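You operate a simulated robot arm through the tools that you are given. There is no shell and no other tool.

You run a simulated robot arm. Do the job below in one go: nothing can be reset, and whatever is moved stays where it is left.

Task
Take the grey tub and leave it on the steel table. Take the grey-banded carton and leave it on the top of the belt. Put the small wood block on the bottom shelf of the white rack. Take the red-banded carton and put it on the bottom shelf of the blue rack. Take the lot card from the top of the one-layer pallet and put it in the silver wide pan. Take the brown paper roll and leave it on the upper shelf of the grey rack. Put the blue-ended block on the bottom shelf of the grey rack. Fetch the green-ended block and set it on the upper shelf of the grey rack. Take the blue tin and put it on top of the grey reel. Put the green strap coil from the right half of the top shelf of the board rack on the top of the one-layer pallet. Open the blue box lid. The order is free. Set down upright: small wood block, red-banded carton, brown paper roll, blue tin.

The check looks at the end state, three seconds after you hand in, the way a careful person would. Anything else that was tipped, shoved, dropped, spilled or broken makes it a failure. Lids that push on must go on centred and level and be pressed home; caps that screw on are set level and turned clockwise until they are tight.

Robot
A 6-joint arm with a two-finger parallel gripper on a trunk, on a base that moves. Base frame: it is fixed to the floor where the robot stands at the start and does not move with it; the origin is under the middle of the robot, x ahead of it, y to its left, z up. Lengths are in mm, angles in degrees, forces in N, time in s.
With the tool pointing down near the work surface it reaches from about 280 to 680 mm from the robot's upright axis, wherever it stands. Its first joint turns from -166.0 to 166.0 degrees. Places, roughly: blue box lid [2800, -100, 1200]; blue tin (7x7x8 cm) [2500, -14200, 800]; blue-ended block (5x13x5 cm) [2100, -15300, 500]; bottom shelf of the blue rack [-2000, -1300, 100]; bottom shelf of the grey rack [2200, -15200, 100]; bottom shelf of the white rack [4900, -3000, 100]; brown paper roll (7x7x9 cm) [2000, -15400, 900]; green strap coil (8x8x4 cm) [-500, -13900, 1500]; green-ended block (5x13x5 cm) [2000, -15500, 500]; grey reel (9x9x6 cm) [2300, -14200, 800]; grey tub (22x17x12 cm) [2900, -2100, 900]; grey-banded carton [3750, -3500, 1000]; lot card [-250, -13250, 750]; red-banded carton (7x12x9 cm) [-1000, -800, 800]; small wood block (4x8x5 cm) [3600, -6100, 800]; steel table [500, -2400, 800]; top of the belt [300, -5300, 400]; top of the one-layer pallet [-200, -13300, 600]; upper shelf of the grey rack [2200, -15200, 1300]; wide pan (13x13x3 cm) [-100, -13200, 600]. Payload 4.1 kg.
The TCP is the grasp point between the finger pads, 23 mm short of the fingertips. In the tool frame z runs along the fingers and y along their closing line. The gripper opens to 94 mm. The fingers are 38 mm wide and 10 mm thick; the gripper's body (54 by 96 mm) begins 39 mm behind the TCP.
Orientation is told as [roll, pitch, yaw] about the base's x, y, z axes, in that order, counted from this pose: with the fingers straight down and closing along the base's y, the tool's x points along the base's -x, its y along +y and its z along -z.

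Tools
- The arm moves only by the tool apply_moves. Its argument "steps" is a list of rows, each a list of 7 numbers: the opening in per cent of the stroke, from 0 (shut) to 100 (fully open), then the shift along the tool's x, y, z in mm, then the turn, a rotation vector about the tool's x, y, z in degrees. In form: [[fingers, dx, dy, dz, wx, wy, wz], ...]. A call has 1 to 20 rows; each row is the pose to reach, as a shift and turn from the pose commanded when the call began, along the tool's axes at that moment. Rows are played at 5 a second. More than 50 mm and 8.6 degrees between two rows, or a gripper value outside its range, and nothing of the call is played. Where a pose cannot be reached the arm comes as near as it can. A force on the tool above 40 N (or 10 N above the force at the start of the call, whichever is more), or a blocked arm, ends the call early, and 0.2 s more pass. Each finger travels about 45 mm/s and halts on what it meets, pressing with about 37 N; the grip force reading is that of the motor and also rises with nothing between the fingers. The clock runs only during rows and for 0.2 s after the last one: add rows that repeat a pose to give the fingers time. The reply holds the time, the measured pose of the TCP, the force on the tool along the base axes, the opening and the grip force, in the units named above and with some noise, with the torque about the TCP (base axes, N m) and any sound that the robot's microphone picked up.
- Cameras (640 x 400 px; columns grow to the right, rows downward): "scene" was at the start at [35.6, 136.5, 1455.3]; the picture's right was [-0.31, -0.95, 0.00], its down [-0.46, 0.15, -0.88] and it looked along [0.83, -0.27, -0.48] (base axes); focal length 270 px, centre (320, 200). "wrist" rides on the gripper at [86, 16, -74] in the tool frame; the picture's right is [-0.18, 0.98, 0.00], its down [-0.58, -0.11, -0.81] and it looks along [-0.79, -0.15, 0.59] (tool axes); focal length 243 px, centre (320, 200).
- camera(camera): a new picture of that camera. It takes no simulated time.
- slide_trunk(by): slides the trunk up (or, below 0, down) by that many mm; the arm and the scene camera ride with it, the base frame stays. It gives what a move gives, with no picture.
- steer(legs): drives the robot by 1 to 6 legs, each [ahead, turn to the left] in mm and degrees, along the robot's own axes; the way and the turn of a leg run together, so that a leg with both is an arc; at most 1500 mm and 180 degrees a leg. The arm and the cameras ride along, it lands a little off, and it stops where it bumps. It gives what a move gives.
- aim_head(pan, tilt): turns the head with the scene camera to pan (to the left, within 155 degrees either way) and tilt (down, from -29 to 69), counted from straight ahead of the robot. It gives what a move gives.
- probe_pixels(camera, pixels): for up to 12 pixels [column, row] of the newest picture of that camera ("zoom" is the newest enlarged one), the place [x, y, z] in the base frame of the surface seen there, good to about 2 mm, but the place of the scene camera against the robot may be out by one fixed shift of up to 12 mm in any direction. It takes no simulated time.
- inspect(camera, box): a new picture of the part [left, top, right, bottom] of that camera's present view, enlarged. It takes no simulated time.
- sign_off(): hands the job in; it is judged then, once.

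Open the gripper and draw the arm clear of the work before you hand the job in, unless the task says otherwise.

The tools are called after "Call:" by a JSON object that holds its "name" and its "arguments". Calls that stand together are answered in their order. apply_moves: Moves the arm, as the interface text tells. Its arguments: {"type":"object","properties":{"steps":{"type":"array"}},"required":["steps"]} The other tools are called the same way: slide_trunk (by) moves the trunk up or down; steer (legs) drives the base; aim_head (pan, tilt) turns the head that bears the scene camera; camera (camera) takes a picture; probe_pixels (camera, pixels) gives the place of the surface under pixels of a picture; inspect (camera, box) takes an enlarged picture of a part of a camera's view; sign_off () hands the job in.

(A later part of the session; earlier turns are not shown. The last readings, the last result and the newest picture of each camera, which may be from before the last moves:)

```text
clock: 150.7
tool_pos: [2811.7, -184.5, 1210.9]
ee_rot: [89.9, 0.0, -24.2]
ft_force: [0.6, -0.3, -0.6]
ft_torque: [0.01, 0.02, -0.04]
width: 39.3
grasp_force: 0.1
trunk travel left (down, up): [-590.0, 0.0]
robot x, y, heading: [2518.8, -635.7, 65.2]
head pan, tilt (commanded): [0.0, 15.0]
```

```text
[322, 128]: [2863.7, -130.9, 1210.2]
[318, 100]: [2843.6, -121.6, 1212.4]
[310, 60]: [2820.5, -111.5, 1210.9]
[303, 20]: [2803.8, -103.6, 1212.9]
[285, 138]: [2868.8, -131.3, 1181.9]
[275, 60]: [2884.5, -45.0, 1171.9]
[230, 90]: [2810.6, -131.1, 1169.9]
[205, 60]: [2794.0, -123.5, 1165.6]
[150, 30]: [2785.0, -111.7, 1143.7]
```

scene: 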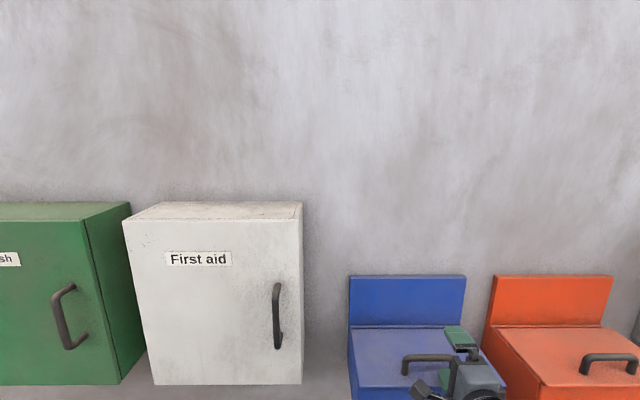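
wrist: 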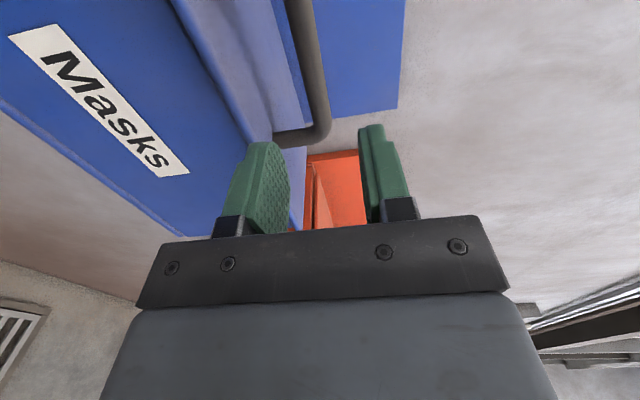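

The posts are at s≈2564 and 2662, so I shift 22 mm left to be centred, then drive forward 66 mm so the fingers enclose the bar.

Call:
{"name": "apply_moves", "arguments": {"steps": [[42, 11, -1, 0, 0, 0, 0], [42, 22, -1, 0, 0, 0, 0], [42, 22, -1, 0, 0, 0, 0]]}}

Call:
{"name": "steer", "arguments": {"legs": [[64, 0]]}}

Call:
{"name": "camera", "arguments": {"camera": "wrist"}}

```text
clock: 151.5
tool_pos: [2795.9, -176.1, 1210.4]
ee_rot: [89.9, 0.0, -23.9]
ft_force: [-0.4, -0.1, 0.3]
ft_torque: [-0.01, 0.02, 0.02]
width: 39.4
grasp_force: 0.1
trunk travel left (down, up): [-590.0, 0.0]
robot x, y, heading: [2516.4, -631.3, 65.4]
head pan, tilt (commanded): [0.0, 15.0]
```

```text
clock: 152.5
tool_pos: [2822.9, -116.4, 1210.9]
ee_rot: [90.0, 0.0, -23.7]
ft_force: [0.3, -0.1, -0.4]
ft_torque: [-0.01, 0.0, -0.03]
width: 39.6
grasp_force: 0.0
trunk travel left (down, up): [-590.0, 0.0]
robot x, y, heading: [2542.5, -575.6, 65.3]
head pan, tilt (commanded): [0.0, 15.0]
```

```text
taken
```

wrist: 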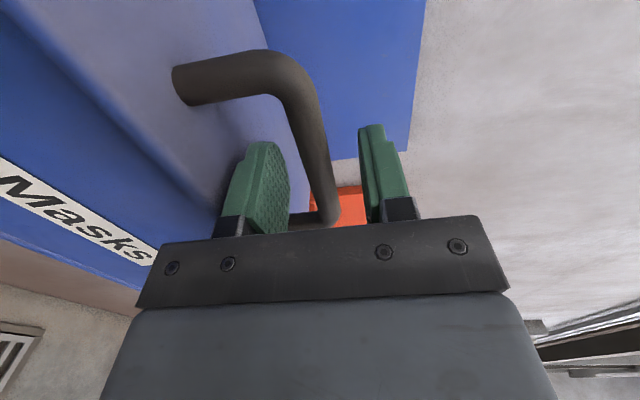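

The bar is between the fingers. I close on it and begin swinging the lid up to 16° about the estimated hinge.

Call:
{"name": "apply_moves", "arguments": {"steps": [[0, 0, 0, 0, 0, 0, 0], [0, 0, 0, 0, 0, 0, 0], [0, 0, 0, 0, 0, 0, 0], [0, 0, 0, 0, 0, 0, 0]]}}

Call:
{"name": "apply_moves", "arguments": {"steps": [[0, 0, 5, 1.75, 2, 0, 0], [0, 0, 10.16, 3.57, 4, 0, 0], [0, 0, 15.1, 5.6, 6, 0, 0], [0, 0, 20.05, 7.84, 8, 0, 0], [0, 0, 29.62, 12.78, 12, 0, 0], [0, 0, 38.82, 18.39, 16, 0, 0], [0, 0, 38.82, 18.39, 16, 0, 0]]}}

Call:
{"name": "camera", "arguments": {"camera": "scene"}}

```text
clock: 153.5
tool_pos: [2823.5, -117.3, 1210.9]
ee_rot: [89.9, 0.0, -23.9]
ft_force: [1.3, 2.5, -2.3]
ft_torque: [-0.05, 0.09, 0.05]
width: 13.4
grasp_force: 45.3
trunk travel left (down, up): [-590.0, 0.0]
robot x, y, heading: [2548.0, -572.8, 65.4]
head pan, tilt (commanded): [0.0, 15.0]
```

```text
clock: 155.1
tool_pos: [2831.9, -100.1, 1250.1]
ee_rot: [73.8, 0.0, -23.9]
ft_force: [4.7, -3.5, -0.6]
ft_torque: [0.2, 0.51, 0.4]
width: 13.3
grasp_force: 45.3
trunk travel left (down, up): [-590.0, 0.0]
robot x, y, heading: [2544.3, -573.6, 65.4]
head pan, tilt (commanded): [0.0, 15.0]
```

```text
taken
```

scene: 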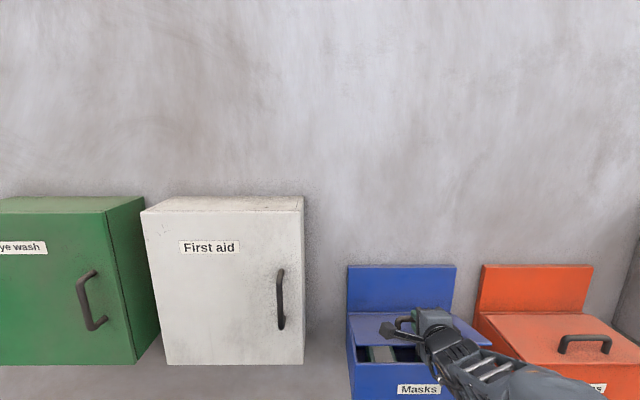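

Forces are small and the lid follows. I continue swinging by another 45° in 5° steps.

Call:
{"name": "apply_moves", "arguments": {"steps": [[0, 0, 10.16, 3.57, 4, 0, 0], [0, 0, 20.05, 7.84, 8, 0, 0], [0, 0, 29.62, 12.78, 12, 0, 0], [0, 0, 38.82, 18.39, 16, 0, 0], [0, 0, 47.6, 24.62, 20, 0, 0], [0, 0, 57.94, 33.24, 25, 0, 0], [0, 0, 67.49, 42.73, 30, 0, 0], [0, 0, 76.17, 53.02, 35, 0, 0], [0, 0, 76.17, 53.02, 35, 0, 0]]}}

Call:
{"name": "camera", "arguments": {"camera": "scene"}}

```text
clock: 157.1
tool_pos: [2860.2, -35.3, 1307.3]
ee_rot: [38.9, 0.1, -23.8]
ft_force: [6.2, 0.2, -5.9]
ft_torque: [0.6, 1.26, -0.23]
width: 13.3
grasp_force: 45.5
out of reach, approached as far as the arm can: row 2, 3, 4, 5
trunk travel left (down, up): [-590.0, 0.0]
robot x, y, heading: [2546.2, -572.3, 65.5]
head pan, tilt (commanded): [0.0, 15.0]
```

```text
taken
```

scene: 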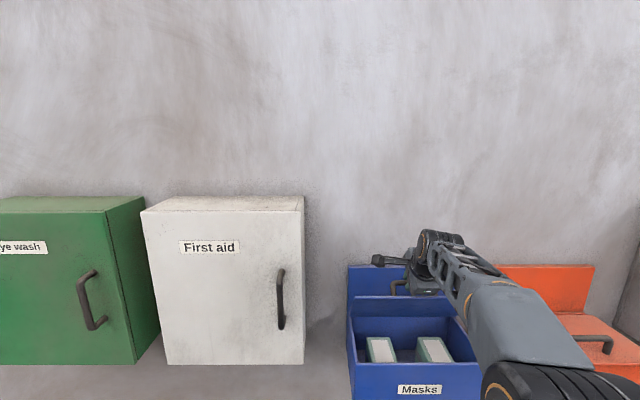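

The lid is at ~51°. I continue 17° more (to ~68°), where the gripper body still clears the wall.

Call:
{"name": "apply_moves", "arguments": {"steps": [[0, 0, 10.16, 3.57, 4, 0, 0], [0, 0, 20.05, 7.84, 8, 0, 0], [0, 0, 29.62, 12.78, 12, 0, 0], [0, 0, 38.82, 18.39, 16, 0, 0], [0, 0, 38.82, 18.39, 16, 0, 0]]}}

Call:
{"name": "camera", "arguments": {"camera": "scene"}}

Call:
{"name": "camera", "arguments": {"camera": "wrist"}}

```text
clock: 158.3
tool_pos: [2877.9, 4.4, 1317.7]
ee_rot: [22.8, 0.0, -23.8]
ft_force: [-0.3, 0.5, -6.2]
ft_torque: [0.42, 0.81, -1.09]
width: 13.6
grasp_force: 45.2
trunk travel left (down, up): [-590.0, 0.0]
robot x, y, heading: [2542.5, -574.9, 65.6]
head pan, tilt (commanded): [0.0, 15.0]
```

```text
taken
```

scene: 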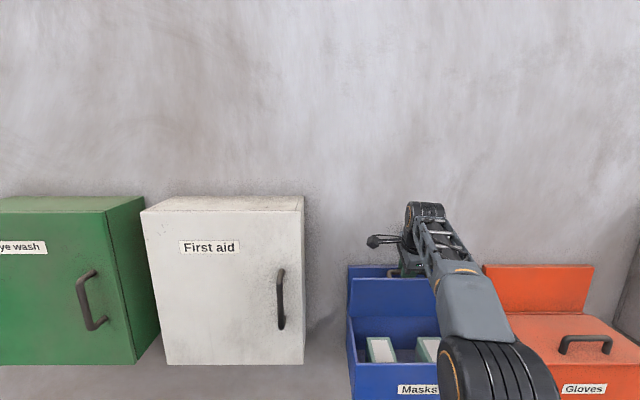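

```text
taken
```

wrist: 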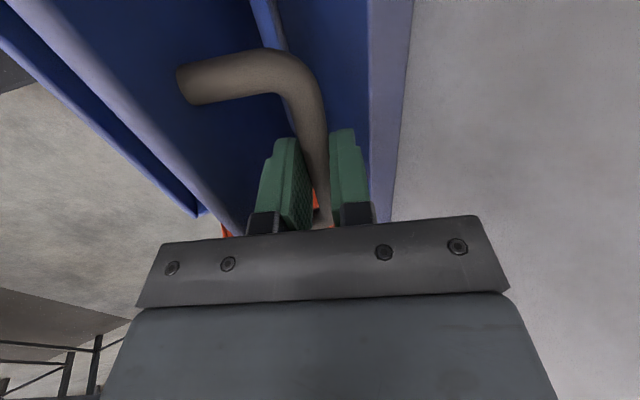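

The lid is open ~67°. I test whether it stays by opening the fingers a little (to ~20 mm) while they still surround the bar.

Call:
{"name": "apply_moves", "arguments": {"steps": [[25, 0, 0, 0, 0, 0, 0], [25, 0, 0, 0, 0, 0, 0], [25, 0, 0, 0, 0, 0, 0], [25, 0, 0, 0, 0, 0, 0], [25, 0, 0, 0, 0, 0, 0]]}}

Call:
{"name": "camera", "arguments": {"camera": "wrist"}}

```text
clock: 159.5
tool_pos: [2877.4, 2.2, 1318.6]
ee_rot: [22.8, -0.1, -23.8]
ft_force: [-0.3, 0.1, 0.3]
ft_torque: [0.04, -0.01, 0.03]
width: 23.5
grasp_force: 0.0
trunk travel left (down, up): [-590.0, 0.0]
robot x, y, heading: [2543.4, -575.9, 65.3]
head pan, tilt (commanded): [0.0, 15.0]
```

```text
taken
```

wrist: 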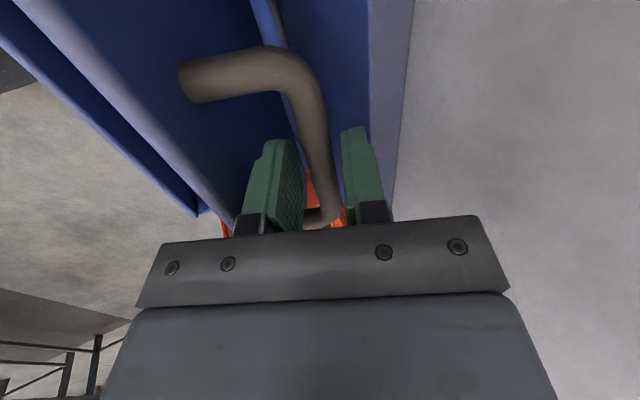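

The lid stays put by friction with the fingers loose. I withdraw the fingers along the lid plane, pull back, and turn the tool horizontal in front of the lid to push it a bit further open.

Call:
{"name": "apply_moves", "arguments": {"steps": [[30, 0, 0, -25, 0, 0, 0], [30, 0, 0, -70, 0, 0, 0], [20, 0, -40, -87, 0, 0, 0], [0, 0, -80, -104, 0, 0, 0], [0, 0, -119.7, -120.8, 0, 0, 0], [0, 0, -124, -110, -8, 0, 0], [0, 0, -128, -100, -16, 0, 0], [0, 0, -132, -90, -24, 0, 0], [0, 0, -137, -80, -32, 0, 0], [0, 0, -141, -70, -40, 0, 0], [0, 0, -146, -60, -48, 0, 0], [0, 0, -150, -48, -56, 0, 0], [0, 0, -154, -38, -62, 0, 0], [0, 0, -158, -30.6, -67, 0, 0], [0, 0, -158, -30.6, -67, 0, 0]]}}

Call:
{"name": "camera", "arguments": {"camera": "scene"}}

Call:
{"name": "camera", "arguments": {"camera": "wrist"}}

```text
clock: 162.7
tool_pos: [2813.9, -142.5, 1283.0]
ee_rot: [89.9, 0.1, -24.0]
ft_force: [-0.4, 0.0, 0.1]
ft_torque: [-0.01, -0.03, 0.02]
width: 0.0
grasp_force: 37.0
out of reach, approached as far as the arm can: row 11, 12
trunk travel left (down, up): [-590.0, 0.0]
robot x, y, heading: [2545.2, -576.6, 65.5]
head pan, tilt (commanded): [0.0, 15.0]
```

```text
taken
```

scene: 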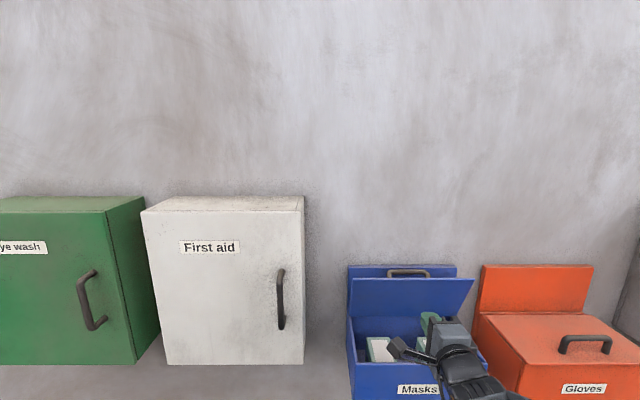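

```text
taken
```

wrist: 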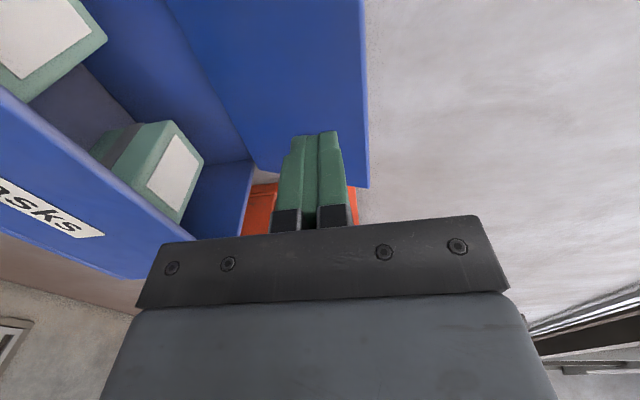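

The lid holds open at ~67°. I push its underside gently with closed fingertips 130 mm forward to bring it to ~80°.

Call:
{"name": "apply_moves", "arguments": {"steps": [[0, 0, 0, 40, 0, 0, 0], [0, 0, 0, 75, 0, 0, 0], [0, 0, 0, 90, 0, 0, 0], [0, 0, 0, 98, 0, 0, 0], [0, 0, 0, 106, 0, 0, 0], [0, 0, 0, 112, 0, 0, 0], [0, 0, 0, 118, 0, 0, 0], [0, 0, 0, 123, 0, 0, 0], [0, 0, 0, 127, 0, 0, 0], [0, 0, 0, 127, 0, 0, 0]]}}

Call:
{"name": "camera", "arguments": {"camera": "scene"}}

Call:
{"name": "camera", "arguments": {"camera": "wrist"}}

```text
clock: 164.9
tool_pos: [2864.7, -25.7, 1284.6]
ee_rot: [90.0, 0.0, -23.7]
ft_force: [-0.3, 0.1, 0.4]
ft_torque: [0.01, -0.02, -0.01]
width: 0.2
grasp_force: 37.1
trunk travel left (down, up): [-590.0, 0.0]
robot x, y, heading: [2545.7, -575.6, 65.2]
head pan, tilt (commanded): [0.0, 15.0]
```

```text
taken
```

scene: 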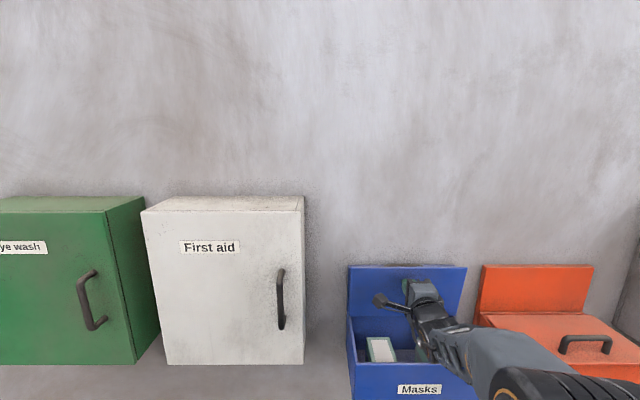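

```text
taken
```

wrist: 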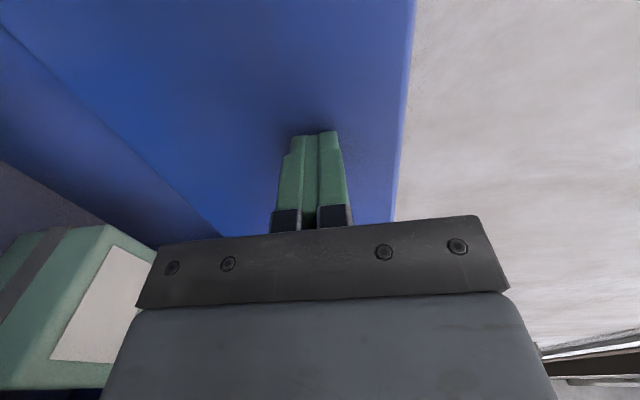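

Force is zero and the lid looks near vertical. I retract 130 mm and look.

Call:
{"name": "apply_moves", "arguments": {"steps": [[0, 0, 0, -45, 0, 0, 0], [0, 0, 0, -90, 0, 0, 0], [0, 0, 0, -130, 0, 0, 0], [0, 0, 0, -130, 0, 0, 0]]}}

Call:
{"name": "inspect", "arguments": {"camera": "scene", "box": [320, 220, 520, 400]}}

Call:
{"name": "probe_pixels", "arguments": {"camera": "zoom", "pixels": [[130, 110], [300, 110], [130, 180], [300, 180], [200, 70], [150, 130], [220, 200]]}}

```text
clock: 165.9
tool_pos: [2812.4, -144.8, 1286.1]
ee_rot: [89.9, 0.0, -23.9]
ft_force: [-1.0, 0.0, 0.4]
ft_torque: [0.01, 0.01, 0.01]
width: 0.0
grasp_force: 37.1
trunk travel left (down, up): [-590.0, 0.0]
robot x, y, heading: [2544.1, -575.4, 65.5]
head pan, tilt (commanded): [0.0, 15.0]
```

```text
2.22 times, centred on (420, 310) of scene
```

zoom: 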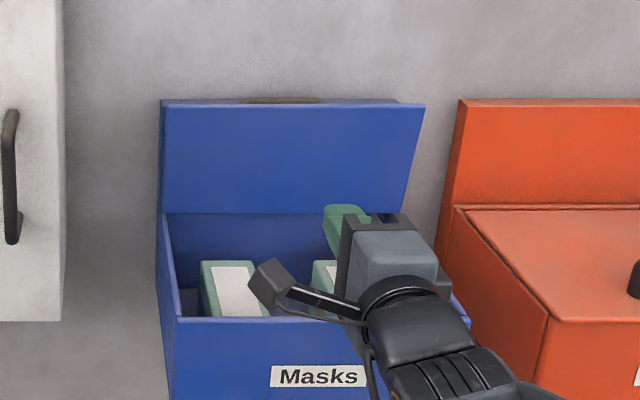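

```text
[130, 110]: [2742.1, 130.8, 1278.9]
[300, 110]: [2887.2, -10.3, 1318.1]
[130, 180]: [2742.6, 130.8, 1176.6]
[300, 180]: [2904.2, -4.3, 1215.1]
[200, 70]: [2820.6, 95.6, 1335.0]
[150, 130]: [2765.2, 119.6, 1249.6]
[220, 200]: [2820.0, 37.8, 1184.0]
```

The lid now stands at about 83° and stays. I reverse away from the wall and bring the tool back to pointing down in its normal yaw.

Call:
{"name": "steer", "arguments": {"legs": [[-300, 0]]}}

Call:
{"name": "apply_moves", "arguments": {"steps": [[50, 0, 0, 0, 4.6, 4.6, -4.6], [50, 0, 0, 0, 9.2, 9.2, -9.2], [50, 0, 0, 0, 13.8, 13.8, -13.8], [50, 0, 0, 0, 18.4, 18.4, -18.4], [50, 0, 0, 0, 23, 23, -23], [50, 0, 0, 0, 27.7, 27.7, -27.7], [50, 0, 0, 0, 32.3, 32.3, -32.3], [50, 0, 0, 0, 36.9, 36.9, -36.9], [50, 0, 0, 0, 41.5, 41.5, -41.5], [50, 0, 0, 0, 46.1, 46.1, -46.1], [50, 0, 0, 0, 50.8, 50.8, -50.8], [50, 0, 0, 0, 55.4, 55.4, -55.4], [50, 0, 0, 0, 60, 60, -60], [50, 0, 0, 0, 64.6, 64.6, -64.6], [50, 0, 0, 0, 69.3, 69.3, -69.3], [50, 0, 0, 0, 69.3, 69.3, -69.3]]}}

Call:
{"name": "camera", "arguments": {"camera": "scene"}}

```text
clock: 167.9
tool_pos: [2685.8, -417.2, 1287.9]
ee_rot: [90.0, -0.1, -23.5]
ft_force: [-0.7, 0.1, 0.9]
ft_torque: [-0.01, 0.02, 0.0]
width: 0.1
grasp_force: 37.4
trunk travel left (down, up): [-590.0, 0.0]
robot x, y, heading: [2417.8, -845.8, 65.8]
head pan, tilt (commanded): [0.0, 15.0]
```

```text
clock: 171.3
tool_pos: [2685.9, -418.3, 1285.9]
ee_rot: [-0.2, 0.1, 66.5]
ft_force: [1.0, 0.6, -0.9]
ft_torque: [0.0, -0.03, 0.02]
width: 46.9
grasp_force: 0.1
trunk travel left (down, up): [-590.0, 0.0]
robot x, y, heading: [2419.7, -849.1, 65.9]
head pan, tilt (commanded): [0.0, 15.0]
```

```text
taken
```

scene: 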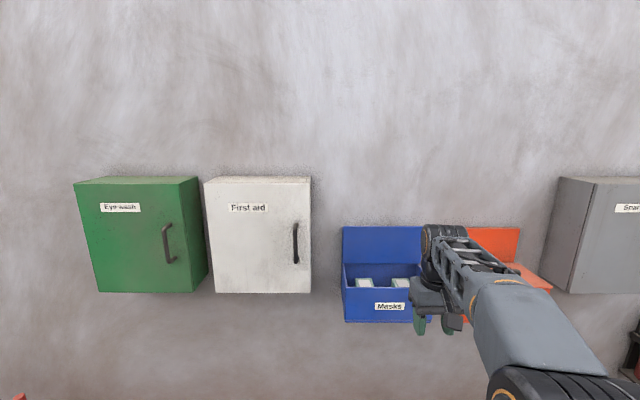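

The lid stays open. I drive along the corridor to face the table with the grey tub.

Call:
{"name": "steer", "arguments": {"legs": [[0, -106.9], [987, 0], [0, -73.5]]}}

Call:
{"name": "aim_head", "arguments": {"pan": 0, "tilt": 35}}

Call:
{"name": "camera", "arguments": {"camera": "scene"}}

```text
clock: 184.0
tool_pos: [2916.9, -1935.4, 1286.4]
ee_rot: [-0.1, 0.1, -111.3]
ft_force: [-0.1, -0.5, 0.5]
ft_torque: [-0.01, 0.03, -0.02]
width: 47.0
grasp_force: 0.2
trunk travel left (down, up): [-590.0, 0.0]
robot x, y, heading: [3167.9, -1494.3, -112.2]
head pan, tilt (commanded): [0.0, 15.0]
```

```text
clock: 184.9
tool_pos: [2916.9, -1936.5, 1286.7]
ee_rot: [0.0, 0.1, -111.4]
ft_force: [0.2, 0.2, 0.5]
ft_torque: [0.0, 0.01, -0.01]
width: 47.0
grasp_force: 0.1
trunk travel left (down, up): [-590.0, 0.0]
robot x, y, heading: [3168.4, -1493.6, -112.1]
head pan, tilt (commanded): [0.0, 35.0]
```

```text
taken
```

scene: 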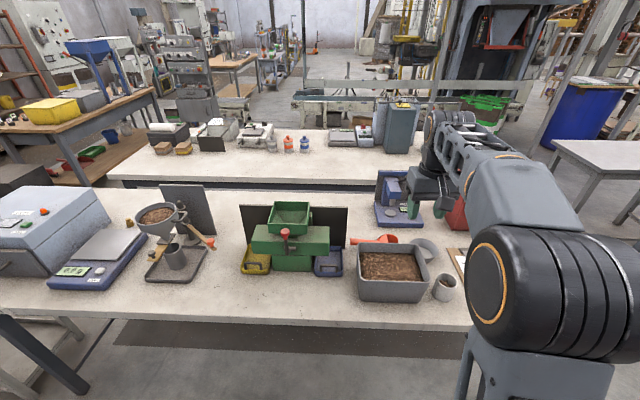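

The grey tub is at (392,272), filled with granules, so it must stay level. I zoom for its shape and rim.

Call:
{"name": "inspect", "arguments": {"camera": "scene", "box": [330, 215, 480, 325]}}

Call:
{"name": "probe_pixels", "arguments": {"camera": "scene", "pixels": [[359, 247], [425, 246], [358, 280], [428, 280], [362, 300], [420, 300], [390, 265], [390, 310], [445, 280], [424, 243], [370, 238], [330, 272]]}}

```text
3.64 times, centred on (405, 270) of scene
```

zoom: 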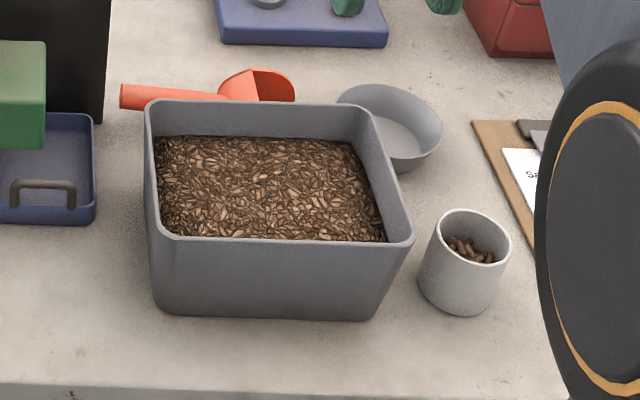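

```text
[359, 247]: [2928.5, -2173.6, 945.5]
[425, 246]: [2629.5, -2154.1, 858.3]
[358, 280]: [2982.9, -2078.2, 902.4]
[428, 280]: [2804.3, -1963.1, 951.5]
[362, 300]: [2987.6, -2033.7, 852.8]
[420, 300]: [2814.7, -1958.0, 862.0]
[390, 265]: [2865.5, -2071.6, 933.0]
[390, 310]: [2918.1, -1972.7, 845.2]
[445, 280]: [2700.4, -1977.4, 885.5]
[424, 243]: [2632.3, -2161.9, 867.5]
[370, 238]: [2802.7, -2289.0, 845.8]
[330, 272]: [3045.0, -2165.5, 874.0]
```

Tub rim z≈955, contents ~20 mm below the rim. I probe rim points in the zoom to get its exact position and orientation.

Call:
{"name": "probe_pixels", "arguments": {"camera": "zoom", "pixels": [[285, 237], [285, 240], [285, 244], [200, 236], [370, 242], [152, 160], [156, 190], [392, 190], [385, 160], [260, 102], [180, 104], [340, 105]]}}

```text
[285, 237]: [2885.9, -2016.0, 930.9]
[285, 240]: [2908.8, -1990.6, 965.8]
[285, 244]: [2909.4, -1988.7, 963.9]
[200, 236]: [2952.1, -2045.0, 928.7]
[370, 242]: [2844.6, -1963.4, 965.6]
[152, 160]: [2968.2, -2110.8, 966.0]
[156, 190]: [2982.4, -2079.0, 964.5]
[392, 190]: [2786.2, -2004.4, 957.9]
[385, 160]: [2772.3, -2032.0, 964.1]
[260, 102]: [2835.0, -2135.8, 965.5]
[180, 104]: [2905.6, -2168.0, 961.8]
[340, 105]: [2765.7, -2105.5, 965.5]
```

Near long wall midpoint ≈(2898,-1988), rim z≈970, contents 34 mm below it. I lower the trunk and turn the tool 91.6° so the fingers can straddle this wall, above the rim.

Call:
{"name": "slide_trunk", "arguments": {"by": -190}}

Call:
{"name": "apply_moves", "arguments": {"steps": [[100, -5, 0, 0, 0, 0, 8.3], [100, -10, 0, 0, 0, 0, 16.6], [100, -15, 0, 0, 0, 0, 25], [100, -20, 0, 5, 0, 0, 33.3], [100, -25, 0, 10, 0, 0, 41.6], [100, -30, 1, 15, 0, 0, 50], [100, -35, 1, 20, 0, 0, 58.3], [100, -40, 1, 25, 0, 0, 66.6], [100, -45, 1, 30, 0, 0, 75], [100, -50, 1, 35, 0, 0, 83.3], [100, -54, 1.4, 40, 0, 0, 91.6], [100, -54, 1.4, 40, 0, 0, 91.6]]}}

Call:
{"name": "camera", "arguments": {"camera": "wrist"}}

Call:
{"name": "camera", "arguments": {"camera": "scene"}}

```text
clock: 186.9
tool_pos: [2917.4, -1936.5, 1096.6]
ee_rot: [0.0, 0.1, -111.5]
ft_force: [-0.1, -0.1, 0.7]
ft_torque: [-0.01, -0.02, 0.02]
width: 47.1
grasp_force: 0.1
trunk travel left (down, up): [-400.0, 190.0]
robot x, y, heading: [3167.6, -1496.3, -112.1]
head pan, tilt (commanded): [0.0, 35.0]
```

```text
clock: 189.5
tool_pos: [2899.6, -1987.1, 1057.3]
ee_rot: [-0.1, -0.1, 156.8]
ft_force: [0.1, -0.7, 0.0]
ft_torque: [-0.01, 0.01, 0.0]
width: 94.2
grasp_force: 0.0
trunk travel left (down, up): [-400.0, 190.0]
robot x, y, heading: [3170.1, -1498.4, -112.0]
head pan, tilt (commanded): [0.0, 35.0]
```

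```text
taken
```

wrist: 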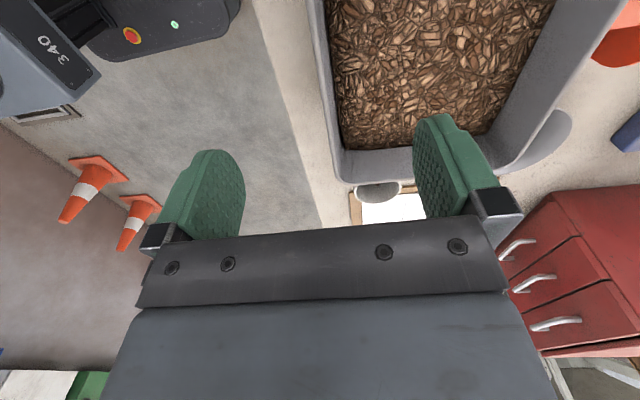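

```text
taken
```

scene: 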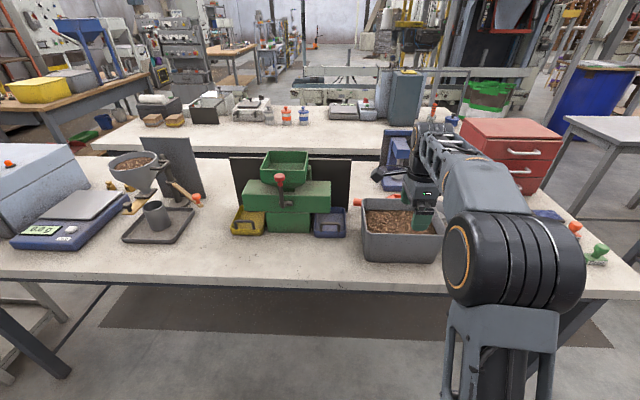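

I probe the near rim in the wrist view at (320,60),(328,110) and contents for exact offsets.

Call:
{"name": "inspect", "arguments": {"camera": "wrist", "box": [290, 0, 420, 190]}}

Call:
{"name": "probe_pixels", "arguments": {"camera": "wrist", "pixels": [[319, 40], [324, 80], [330, 120], [336, 160], [345, 165], [370, 170], [440, 60], [360, 100], [500, 130], [310, 60], [290, 100]]}}

```text
2.11 times, centred on (355, 95) of wrist
```

zoom: 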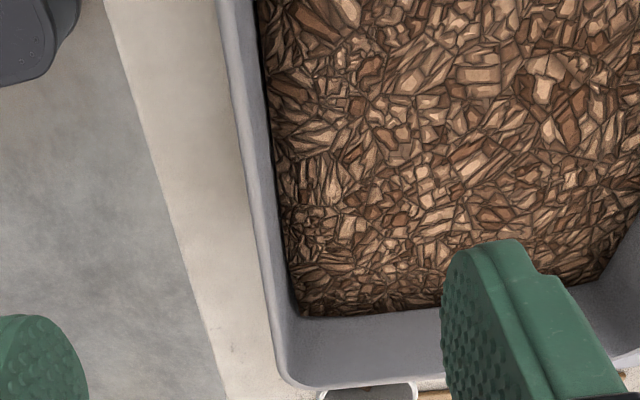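

```text
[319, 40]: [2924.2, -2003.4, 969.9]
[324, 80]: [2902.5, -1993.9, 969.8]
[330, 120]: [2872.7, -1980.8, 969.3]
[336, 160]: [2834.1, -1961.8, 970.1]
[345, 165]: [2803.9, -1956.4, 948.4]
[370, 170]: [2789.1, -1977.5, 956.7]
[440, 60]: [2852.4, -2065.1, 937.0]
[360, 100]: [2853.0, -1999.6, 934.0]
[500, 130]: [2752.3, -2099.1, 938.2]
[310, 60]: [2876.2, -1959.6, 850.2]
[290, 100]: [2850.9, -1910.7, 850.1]
```

Near rim lies ~8 mm further forward than the TCP and the wall direction is -24.8°. I correct by 8 mm and 1.6°, and descend so the fingertips reach 25-29 mm below the rim (above the contents).

Call:
{"name": "apply_moves", "arguments": {"steps": [[100, 0, 8, 0, 0, 0, 1.6], [100, 0, 8, 40, 0, 0, 1.6], [100, 0, 8, 70, 0, 0, 1.6], [100, 0, 8, 85, 0, 0, 1.6], [100, 0, 8, 92, 0, 0, 1.6], [100, 0, 8, 92, 0, 0, 1.6]]}}

Call:
{"name": "camera", "arguments": {"camera": "wrist"}}

```text
clock: 190.9
tool_pos: [2896.3, -1993.7, 964.5]
ee_rot: [0.0, -0.1, 155.5]
ft_force: [0.3, 0.2, 0.0]
ft_torque: [0.01, -0.01, 0.0]
width: 93.8
grasp_force: 0.1
trunk travel left (down, up): [-400.0, 190.0]
robot x, y, heading: [3165.5, -1495.9, -111.9]
head pan, tilt (commanded): [0.0, 35.0]
```

```text
taken
```

wrist: 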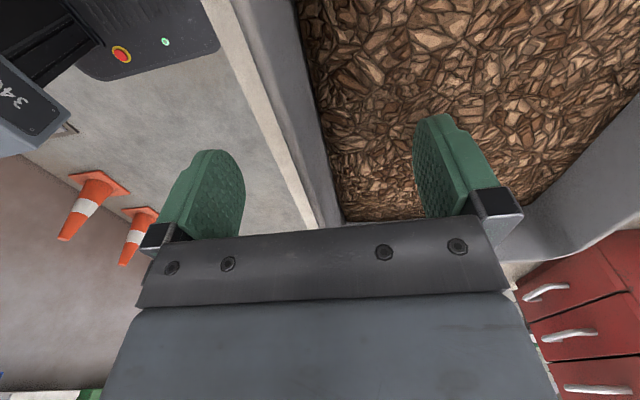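

The wall lies between the fingers. I close them on it.

Call:
{"name": "apply_moves", "arguments": {"steps": [[0, 0, 0, 0, 0, 0, 0], [0, 0, 0, 0, 0, 0, 0], [0, 0, 0, 0, 0, 0, 0], [0, 0, 0, 0, 0, 0, 0], [0, 0, 0, 0, 0, 0, 0], [0, 0, 0, 0, 0, 0, 0], [0, 0, 0, 0, 0, 0, 0]]}}

Call:
{"name": "camera", "arguments": {"camera": "wrist"}}

```text
clock: 192.5
tool_pos: [2894.7, -1994.1, 964.1]
ee_rot: [0.1, -0.2, 155.4]
ft_force: [-0.5, -2.0, 3.2]
ft_torque: [-1.07, 0.38, 0.06]
width: 5.9
grasp_force: 36.7
trunk travel left (down, up): [-400.0, 190.0]
robot x, y, heading: [3163.7, -1496.4, -112.1]
head pan, tilt (commanded): [0.0, 35.0]
```

```text
taken
```

wrist: 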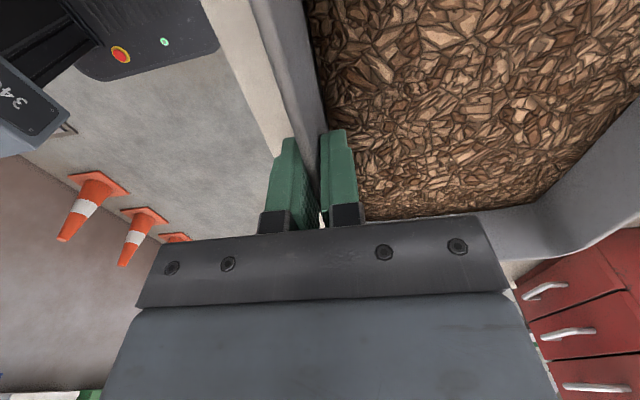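

The clamp reads -1.1 Nm about the wall axis, since the wall slants ~5°. I reopen slightly, tilt the tool 5° to match the wall's slope, and close again.

Call:
{"name": "apply_moves", "arguments": {"steps": [[35, 0, 0, 0, 0, 0, 0], [35, 0, 0, 0, 0, 0, 0], [35, 0, 0, 0, -2.5, 0, 0], [35, 0, 0, 0, -5, 0, 0], [35, 0, 0, 0, -5, 0, 0], [0, 0, 0, 0, -5, 0, 0], [0, 0, 0, 0, -5, 0, 0], [0, 0, 0, 0, -5, 0, 0], [0, 0, 0, 0, -5, 0, 0]]}}

```text
clock: 194.5
tool_pos: [2895.2, -1993.9, 963.2]
ee_rot: [4.9, -0.1, 155.4]
ft_force: [0.0, 1.8, 0.6]
ft_torque: [0.44, -0.24, 0.0]
width: 4.9
grasp_force: 36.7
trunk travel left (down, up): [-400.0, 190.0]
robot x, y, heading: [3165.1, -1499.2, -111.8]
head pan, tilt (commanded): [0.0, 35.0]
```

Torque flipped to +0.5 Nm, so ~3.5° is the matching slant. I reopen, reduce the tilt by 1.5°, and close.

Call:
{"name": "apply_moves", "arguments": {"steps": [[35, 0, 0, 0, 0, 0, 0], [35, 0, 0, 0, 0, 0, 0], [35, 0, 0, 0, 1.5, 0, 0], [35, 0, 0, 0, 1.5, 0, 0], [0, 0, 0, 0, 1.5, 0, 0], [0, 0, 0, 0, 1.5, 0, 0], [0, 0, 0, 0, 1.5, 0, 0], [0, 0, 0, 0, 1.5, 0, 0]]}}

```text
clock: 196.3
tool_pos: [2894.8, -1993.8, 964.4]
ee_rot: [3.6, -0.1, 155.4]
ft_force: [-0.1, -0.7, 0.1]
ft_torque: [-0.47, 0.28, 0.01]
width: 4.9
grasp_force: 37.4
trunk travel left (down, up): [-400.0, 190.0]
robot x, y, heading: [3165.4, -1497.8, -112.4]
head pan, tilt (commanded): [0.0, 35.0]
```

Close enough. I lift very slowly by 6 mm and read weight, torque and width.

Call:
{"name": "apply_moves", "arguments": {"steps": [[0, 0, 0, -1, 0, 0, 0], [0, 0, 0, -2, 0, 0, 0], [0, 0, 0, -3, 0, 0, 0], [0, 0, 0, -4, 0, 0, 0], [0, 0, 0, -5, 0, 0, 0], [0, 0, 0, -6, 0, 0, 0], [0, 0, 0, -6, 0, 0, 0]]}}

Call:
{"name": "camera", "arguments": {"camera": "scene"}}

Call:
{"name": "camera", "arguments": {"camera": "wrist"}}

```text
clock: 197.9
tool_pos: [2895.7, -1993.4, 970.1]
ee_rot: [3.4, -0.1, 155.3]
ft_force: [0.3, 0.2, -3.6]
ft_torque: [0.27, -0.13, -0.04]
width: 4.8
grasp_force: 36.9
trunk travel left (down, up): [-400.0, 190.0]
robot x, y, heading: [3166.8, -1492.2, -111.9]
head pan, tilt (commanded): [0.0, 35.0]
```

```text
taken
```

scene: 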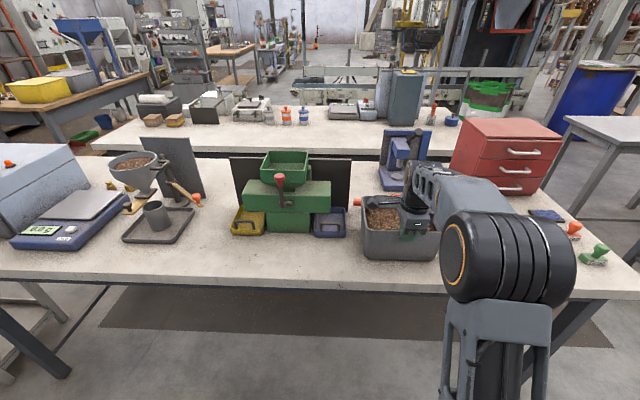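

```text
taken
```

wrist: 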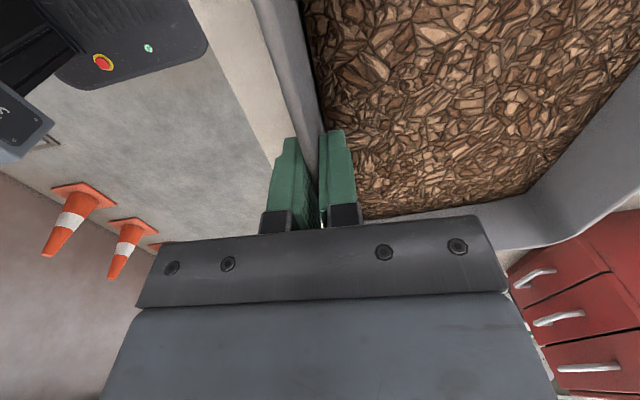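

Readings (3.6 N, 0.3 Nm) match a light tub (~0.37 kg) fully lifted. I lift another 30 mm slowly and compare.

Call:
{"name": "apply_moves", "arguments": {"steps": [[0, 0, 0, -3, 0, 0, 0], [0, 0, 0, -7, 0, 0, 0], [0, 0, 0, -12, 0, 0, 0], [0, 0, 0, -17, 0, 0, 0], [0, 0, 0, -22, 0, 0, 0], [0, 0, 0, -27, 0, 0, 0], [0, 0, 0, -30, 0, 0, 0], [0, 0, 0, -30, 0, 0, 0]]}}

Call:
{"name": "inspect", "arguments": {"camera": "scene", "box": [330, 170, 480, 280]}}

Call:
{"name": "camera", "arguments": {"camera": "wrist"}}

```text
clock: 199.7
tool_pos: [2897.0, -1992.5, 999.2]
ee_rot: [3.3, -0.2, 155.5]
ft_force: [0.6, -0.8, -4.8]
ft_torque: [0.33, -0.16, -0.01]
width: 5.0
grasp_force: 37.2
trunk travel left (down, up): [-400.0, 190.0]
robot x, y, heading: [3167.3, -1493.9, -112.2]
head pan, tilt (commanded): [0.0, 35.0]
```

```text
3.64 times, centred on (405, 225) of scene
```

zoom: 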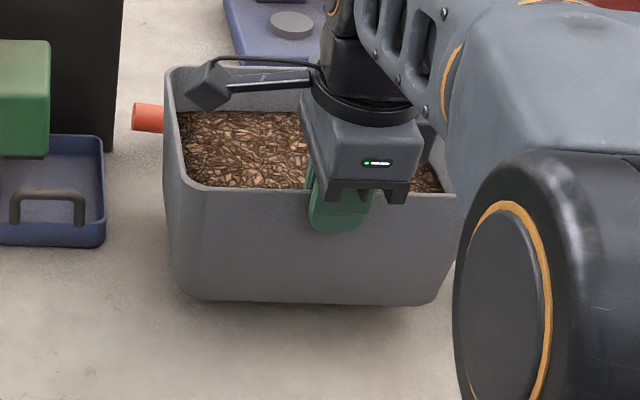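

```text
taken
```

wrist: 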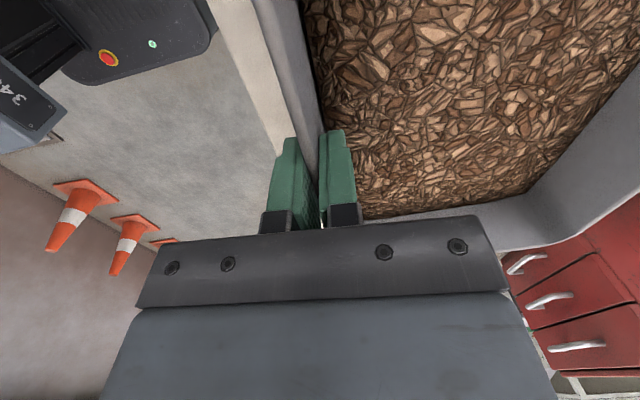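

The tub hangs level (≈0.45 kg). I lift 60 mm more, then look right toward the steel table.

Call:
{"name": "apply_moves", "arguments": {"steps": [[0, 0, 0, -6, 0, 0, 0], [0, 0, 0, -14, 0, 0, 0], [0, 0, 0, -24, 0, 0, 0], [0, 0, 0, -34, 0, 0, 0], [0, 0, 0, -44, 0, 0, 0], [0, 0, 0, -54, 0, 0, 0], [0, 0, 0, -60, 0, 0, 0], [0, 0, 0, -60, 0, 0, 0]]}}

Call:
{"name": "aim_head", "arguments": {"pan": -50, "tilt": 20}}

Call:
{"name": "camera", "arguments": {"camera": "scene"}}

```text
clock: 201.5
tool_pos: [2897.7, -1988.7, 1060.1]
ee_rot: [3.5, -0.1, 155.4]
ft_force: [0.3, -0.4, -4.9]
ft_torque: [0.28, -0.14, 0.01]
width: 4.8
grasp_force: 36.8
trunk travel left (down, up): [-400.0, 190.0]
robot x, y, heading: [3165.4, -1489.7, -112.1]
head pan, tilt (commanded): [0.0, 35.0]
```

```text
clock: 202.7
tool_pos: [2898.3, -1989.4, 1059.3]
ee_rot: [3.4, 0.0, 155.5]
ft_force: [0.7, 0.1, -4.2]
ft_torque: [0.29, -0.12, -0.01]
width: 4.7
grasp_force: 36.7
trunk travel left (down, up): [-400.0, 190.0]
robot x, y, heading: [3168.6, -1493.2, -111.9]
head pan, tilt (commanded): [-50.0, 20.0]
```

```text
taken
```

scene: 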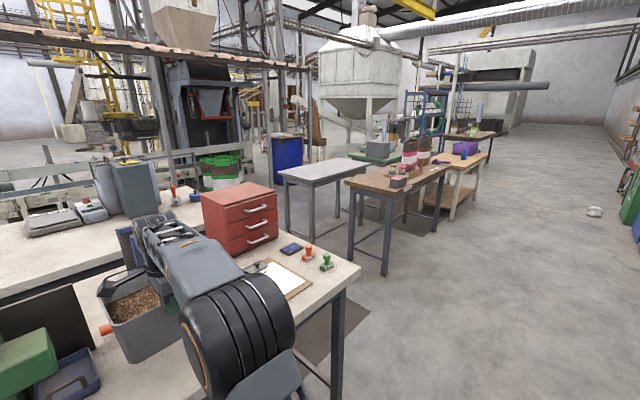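

The steel table is at (320,172), beside the brown table. I probe its corners, the brown table, and T1's end.

Call:
{"name": "probe_pixels", "arguments": {"camera": "scene", "pixels": [[286, 176], [313, 183], [363, 169], [332, 161], [348, 181], [385, 192], [443, 170], [357, 266], [290, 240], [322, 172], [300, 250], [315, 240]]}}

Call:
{"name": "inspect", "arguments": {"camera": "scene", "box": [260, 130, 480, 270]}}

```text
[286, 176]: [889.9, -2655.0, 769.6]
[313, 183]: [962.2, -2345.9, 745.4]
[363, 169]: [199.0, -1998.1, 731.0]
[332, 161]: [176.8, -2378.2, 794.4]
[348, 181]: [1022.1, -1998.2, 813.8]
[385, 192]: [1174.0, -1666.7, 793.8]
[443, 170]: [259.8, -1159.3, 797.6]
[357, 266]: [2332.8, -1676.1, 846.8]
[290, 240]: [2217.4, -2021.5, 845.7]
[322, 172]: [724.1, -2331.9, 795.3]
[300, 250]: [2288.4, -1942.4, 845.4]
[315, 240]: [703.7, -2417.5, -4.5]
```

```text
2.86 times, centred on (370, 200) of scene
```

zoom: 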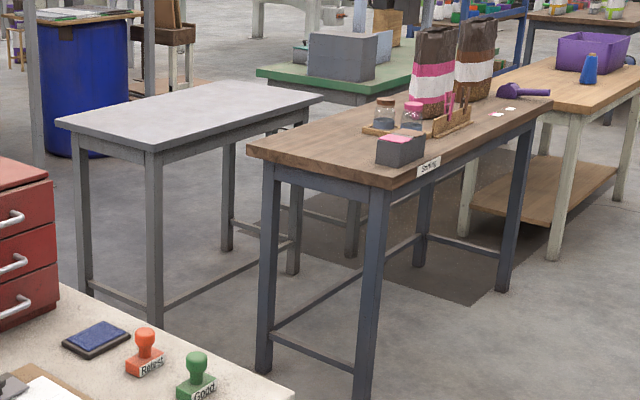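

Steel table top z≈795 is empty, with its near end at s≈1900 and an aisle ~900 mm wide before T1's end. I probe what lies beyond the aisle: barrel (288,160), rails, and T2's end.

Call:
{"name": "probe_pixels", "arguments": {"camera": "scene", "pixels": [[288, 160], [275, 180], [220, 175], [235, 150], [150, 190], [60, 210], [268, 120], [310, 110], [190, 210], [240, 185]]}}

Call:
{"name": "aim_head", "arguments": {"pan": -15, "tilt": 20}}

Call:
{"name": "camera", "arguments": {"camera": "scene"}}

```text
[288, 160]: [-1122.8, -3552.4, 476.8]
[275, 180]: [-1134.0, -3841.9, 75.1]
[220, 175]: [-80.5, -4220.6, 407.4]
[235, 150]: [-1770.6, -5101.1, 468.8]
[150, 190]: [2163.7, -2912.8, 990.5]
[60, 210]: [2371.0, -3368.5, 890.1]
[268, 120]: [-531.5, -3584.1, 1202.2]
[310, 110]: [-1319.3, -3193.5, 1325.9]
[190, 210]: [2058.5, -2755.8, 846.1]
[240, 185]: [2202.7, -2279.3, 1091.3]
```

```text
clock: 203.7
tool_pos: [2897.8, -1988.5, 1060.0]
ee_rot: [3.4, -0.1, 155.5]
ft_force: [0.0, -0.3, -4.2]
ft_torque: [0.33, -0.12, -0.02]
width: 4.8
grasp_force: 36.9
trunk travel left (down, up): [-400.0, 190.0]
robot x, y, heading: [3166.4, -1495.6, -112.1]
head pan, tilt (commanded): [-15.0, 20.0]
```

```text
taken
```

scene: 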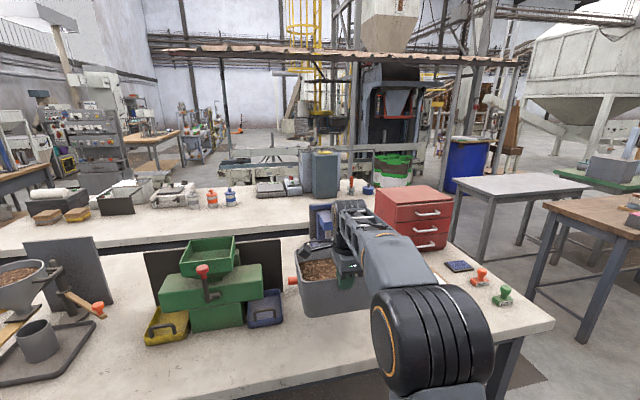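

The aisle beyond is open. I reverse from the table, turn right and drive along the corridor to the aisle's mouth.

Call:
{"name": "steer", "arguments": {"legs": [[-350, 0], [0, -92.4], [1060, 0], [0, 90]]}}

Call:
{"name": "aim_head", "arguments": {"pan": 0, "tilt": 25}}

Call:
{"name": "camera", "arguments": {"camera": "scene"}}

```text
clock: 218.9
tool_pos: [2076.1, -1279.3, 1060.1]
ee_rot: [3.5, -0.1, 159.0]
ft_force: [0.8, -0.7, -3.7]
ft_torque: [0.32, -0.14, 0.0]
width: 5.0
grasp_force: 37.5
trunk travel left (down, up): [-400.0, 190.0]
robot x, y, heading: [2316.0, -769.5, -108.6]
head pan, tilt (commanded): [-15.0, 20.0]
```

```text
clock: 219.6
tool_pos: [2076.4, -1280.5, 1061.1]
ee_rot: [3.3, -0.1, 158.9]
ft_force: [0.1, 0.0, -4.2]
ft_torque: [0.3, -0.12, -0.01]
width: 4.8
grasp_force: 36.5
trunk travel left (down, up): [-400.0, 190.0]
robot x, y, heading: [2311.8, -771.8, -108.5]
head pan, tilt (commanded): [0.0, 25.0]
```

```text
taken
```

scene: 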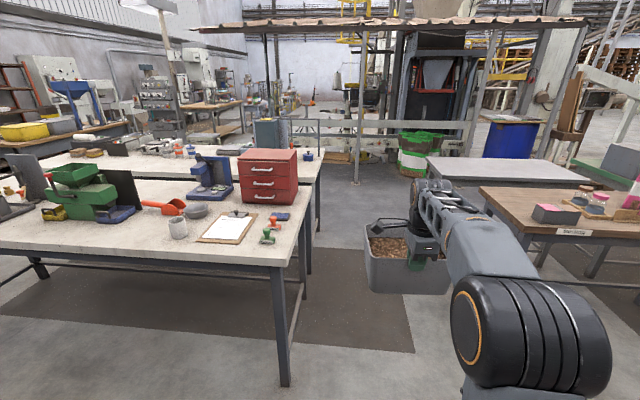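

The aisle ahead is clear between T1 (left) and the brown table (right). I correct heading and drive down it, then turn to face the steel table.

Call:
{"name": "steer", "arguments": {"legs": [[0, -6.6], [1400, 0]]}}

Call:
{"name": "camera", "arguments": {"camera": "scene"}}

```text
clock: 227.2
tool_pos: [1410.2, -2502.0, 1060.3]
ee_rot: [3.4, -0.2, 151.3]
ft_force: [0.4, -0.8, -4.3]
ft_torque: [0.3, -0.2, 0.01]
width: 4.7
grasp_force: 37.1
trunk travel left (down, up): [-400.0, 190.0]
robot x, y, heading: [1712.0, -2026.6, -116.4]
head pan, tilt (commanded): [0.0, 25.0]
```

```text
taken
```

scene: 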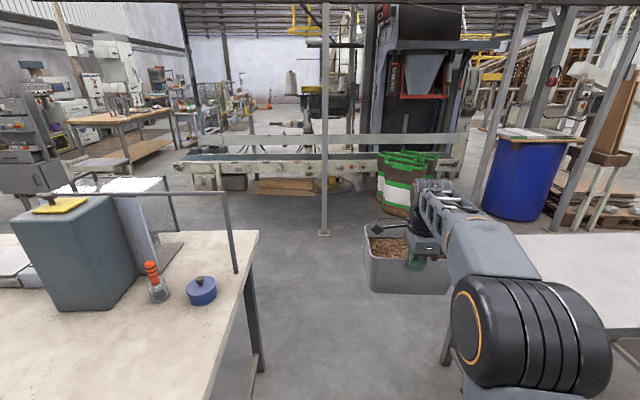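

Continuing: the steel table is on the right. I drive 716 mm further and turn right to face the steel table's end.

Call:
{"name": "steer", "arguments": {"legs": [[716, 1], [0, -88.6]]}}

Call:
{"name": "camera", "arguments": {"camera": "scene"}}

```text
clock: 234.9
tool_pos: [901.8, -2430.1, 1060.3]
ee_rot: [3.5, -0.2, 65.3]
ft_force: [1.0, 0.1, -4.6]
ft_torque: [-0.14, -0.3, 0.03]
width: 4.6
grasp_force: 36.8
trunk travel left (down, up): [-400.0, 190.0]
robot x, y, heading: [1392.8, -2697.7, 157.7]
head pan, tilt (commanded): [0.0, 25.0]
```

```text
taken
```

scene: 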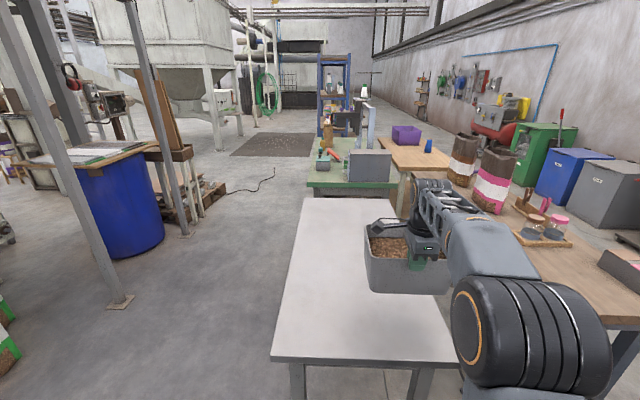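

The tub hovers over the steel table. I probe the table's corners and surface.

Call:
{"name": "probe_pixels", "arguments": {"camera": "scene", "pixels": [[276, 352], [452, 358], [300, 205], [405, 210], [350, 330], [400, 330], [330, 260], [450, 290], [370, 262], [370, 288], [440, 292]]}}

```text
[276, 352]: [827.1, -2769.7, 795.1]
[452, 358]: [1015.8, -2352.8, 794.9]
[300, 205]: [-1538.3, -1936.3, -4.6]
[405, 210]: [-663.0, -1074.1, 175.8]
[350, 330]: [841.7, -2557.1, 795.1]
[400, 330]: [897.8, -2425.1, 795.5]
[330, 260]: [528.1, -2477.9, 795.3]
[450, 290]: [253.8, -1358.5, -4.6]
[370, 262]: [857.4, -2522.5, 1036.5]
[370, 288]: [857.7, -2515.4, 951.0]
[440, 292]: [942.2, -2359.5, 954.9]
```

Table end at s≈1905, width n -1715..-2180. I shift the tub 100 mm left to centre it and lower it to about 6 mm above the surface.

Call:
{"name": "apply_moves", "arguments": {"steps": [[0, 10, 0, 5, 0, 0, 0], [0, 25, 0, 15, 0, 0, 0], [0, 40, 0, 30, 0, 0, 0], [0, 55, 0, 45, 0, 0, 0], [0, 70, 0, 60, 0, 0, 0], [0, 85, 0, 75, 0, 0, 0], [0, 95, 0, 90, 0, 0, 0], [0, 100, 0, 105, 0, 0, 0], [0, 100, 0, 118, 0, 0, 0], [0, 100, 0, 128, 0, 0, 0], [0, 100, 0, 136, 0, 0, 0], [0, 100, 0, 140, 0, 0, 0], [0, 100, 0, 140, 0, 0, 0]]}}

Call:
{"name": "inspect", "arguments": {"camera": "scene", "box": [260, 210, 480, 370]}}

```text
clock: 237.7
tool_pos: [852.4, -2516.4, 919.7]
ee_rot: [3.3, 0.0, 65.2]
ft_force: [0.1, -0.3, -5.2]
ft_torque: [-0.13, -0.3, -0.02]
width: 4.7
grasp_force: 36.5
trunk travel left (down, up): [-400.0, 190.0]
robot x, y, heading: [1397.9, -2701.5, 157.7]
head pan, tilt (commanded): [0.0, 25.0]
```

```text
2.50 times, centred on (370, 290) of scene
```

zoom: 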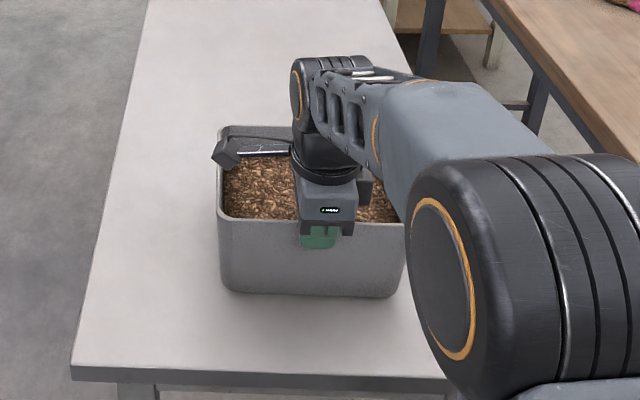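

The tub is about 5 mm above the steel table. I lower slowly until contact.

Call:
{"name": "apply_moves", "arguments": {"steps": [[0, 0, 0, 1.5, 0, 0, 0], [0, 0, 0, 3, 0, 0, 0], [0, 0, 0, 4, 0, 0, 0], [0, 0, 0, 5, 0, 0, 0], [0, 0, 0, 5, 0, 0, 0]]}}

```text
clock: 238.9
tool_pos: [853.1, -2516.5, 916.3]
ee_rot: [3.4, 0.0, 65.2]
ft_force: [0.3, -0.1, -0.6]
ft_torque: [0.15, 0.03, 0.0]
width: 4.8
grasp_force: 37.1
trunk travel left (down, up): [-400.0, 190.0]
robot x, y, heading: [1391.9, -2702.8, 157.5]
head pan, tilt (commanded): [0.0, 25.0]
```

Weight is now carried by the table. One more mm, then open.

Call:
{"name": "apply_moves", "arguments": {"steps": [[0, 0, 0, 0.8, 0, 0, 0], [0, 0, 0, 0.8, 0, 0, 0], [15, 0, 0, 0.8, 0, 0, 0], [40, 0, 0, 0.8, 0, 0, 0], [60, 0, 0, 0.8, 0, 0, 0], [60, 0, 0, 0.8, 0, 0, 0], [60, 0, 0, 0.8, 0, 0, 0]]}}

Call:
{"name": "camera", "arguments": {"camera": "wrist"}}

```text
clock: 240.5
tool_pos: [854.2, -2517.2, 915.2]
ee_rot: [3.4, -0.1, 65.3]
ft_force: [0.5, 0.6, 1.4]
ft_torque: [0.01, 0.04, 0.0]
width: 56.6
grasp_force: 0.1
trunk travel left (down, up): [-400.0, 190.0]
robot x, y, heading: [1393.6, -2700.0, 157.6]
head pan, tilt (commanded): [0.0, 25.0]
```

```text
taken
```

wrist: 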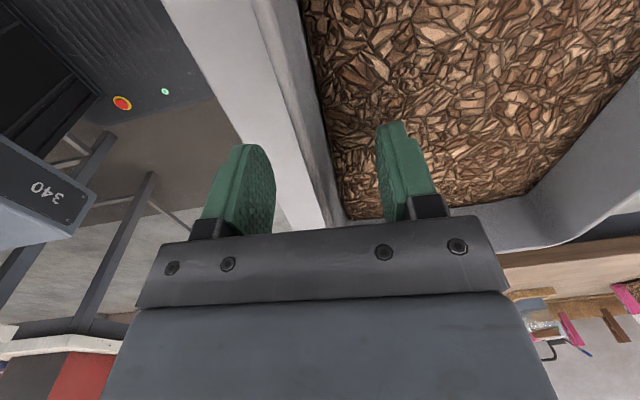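

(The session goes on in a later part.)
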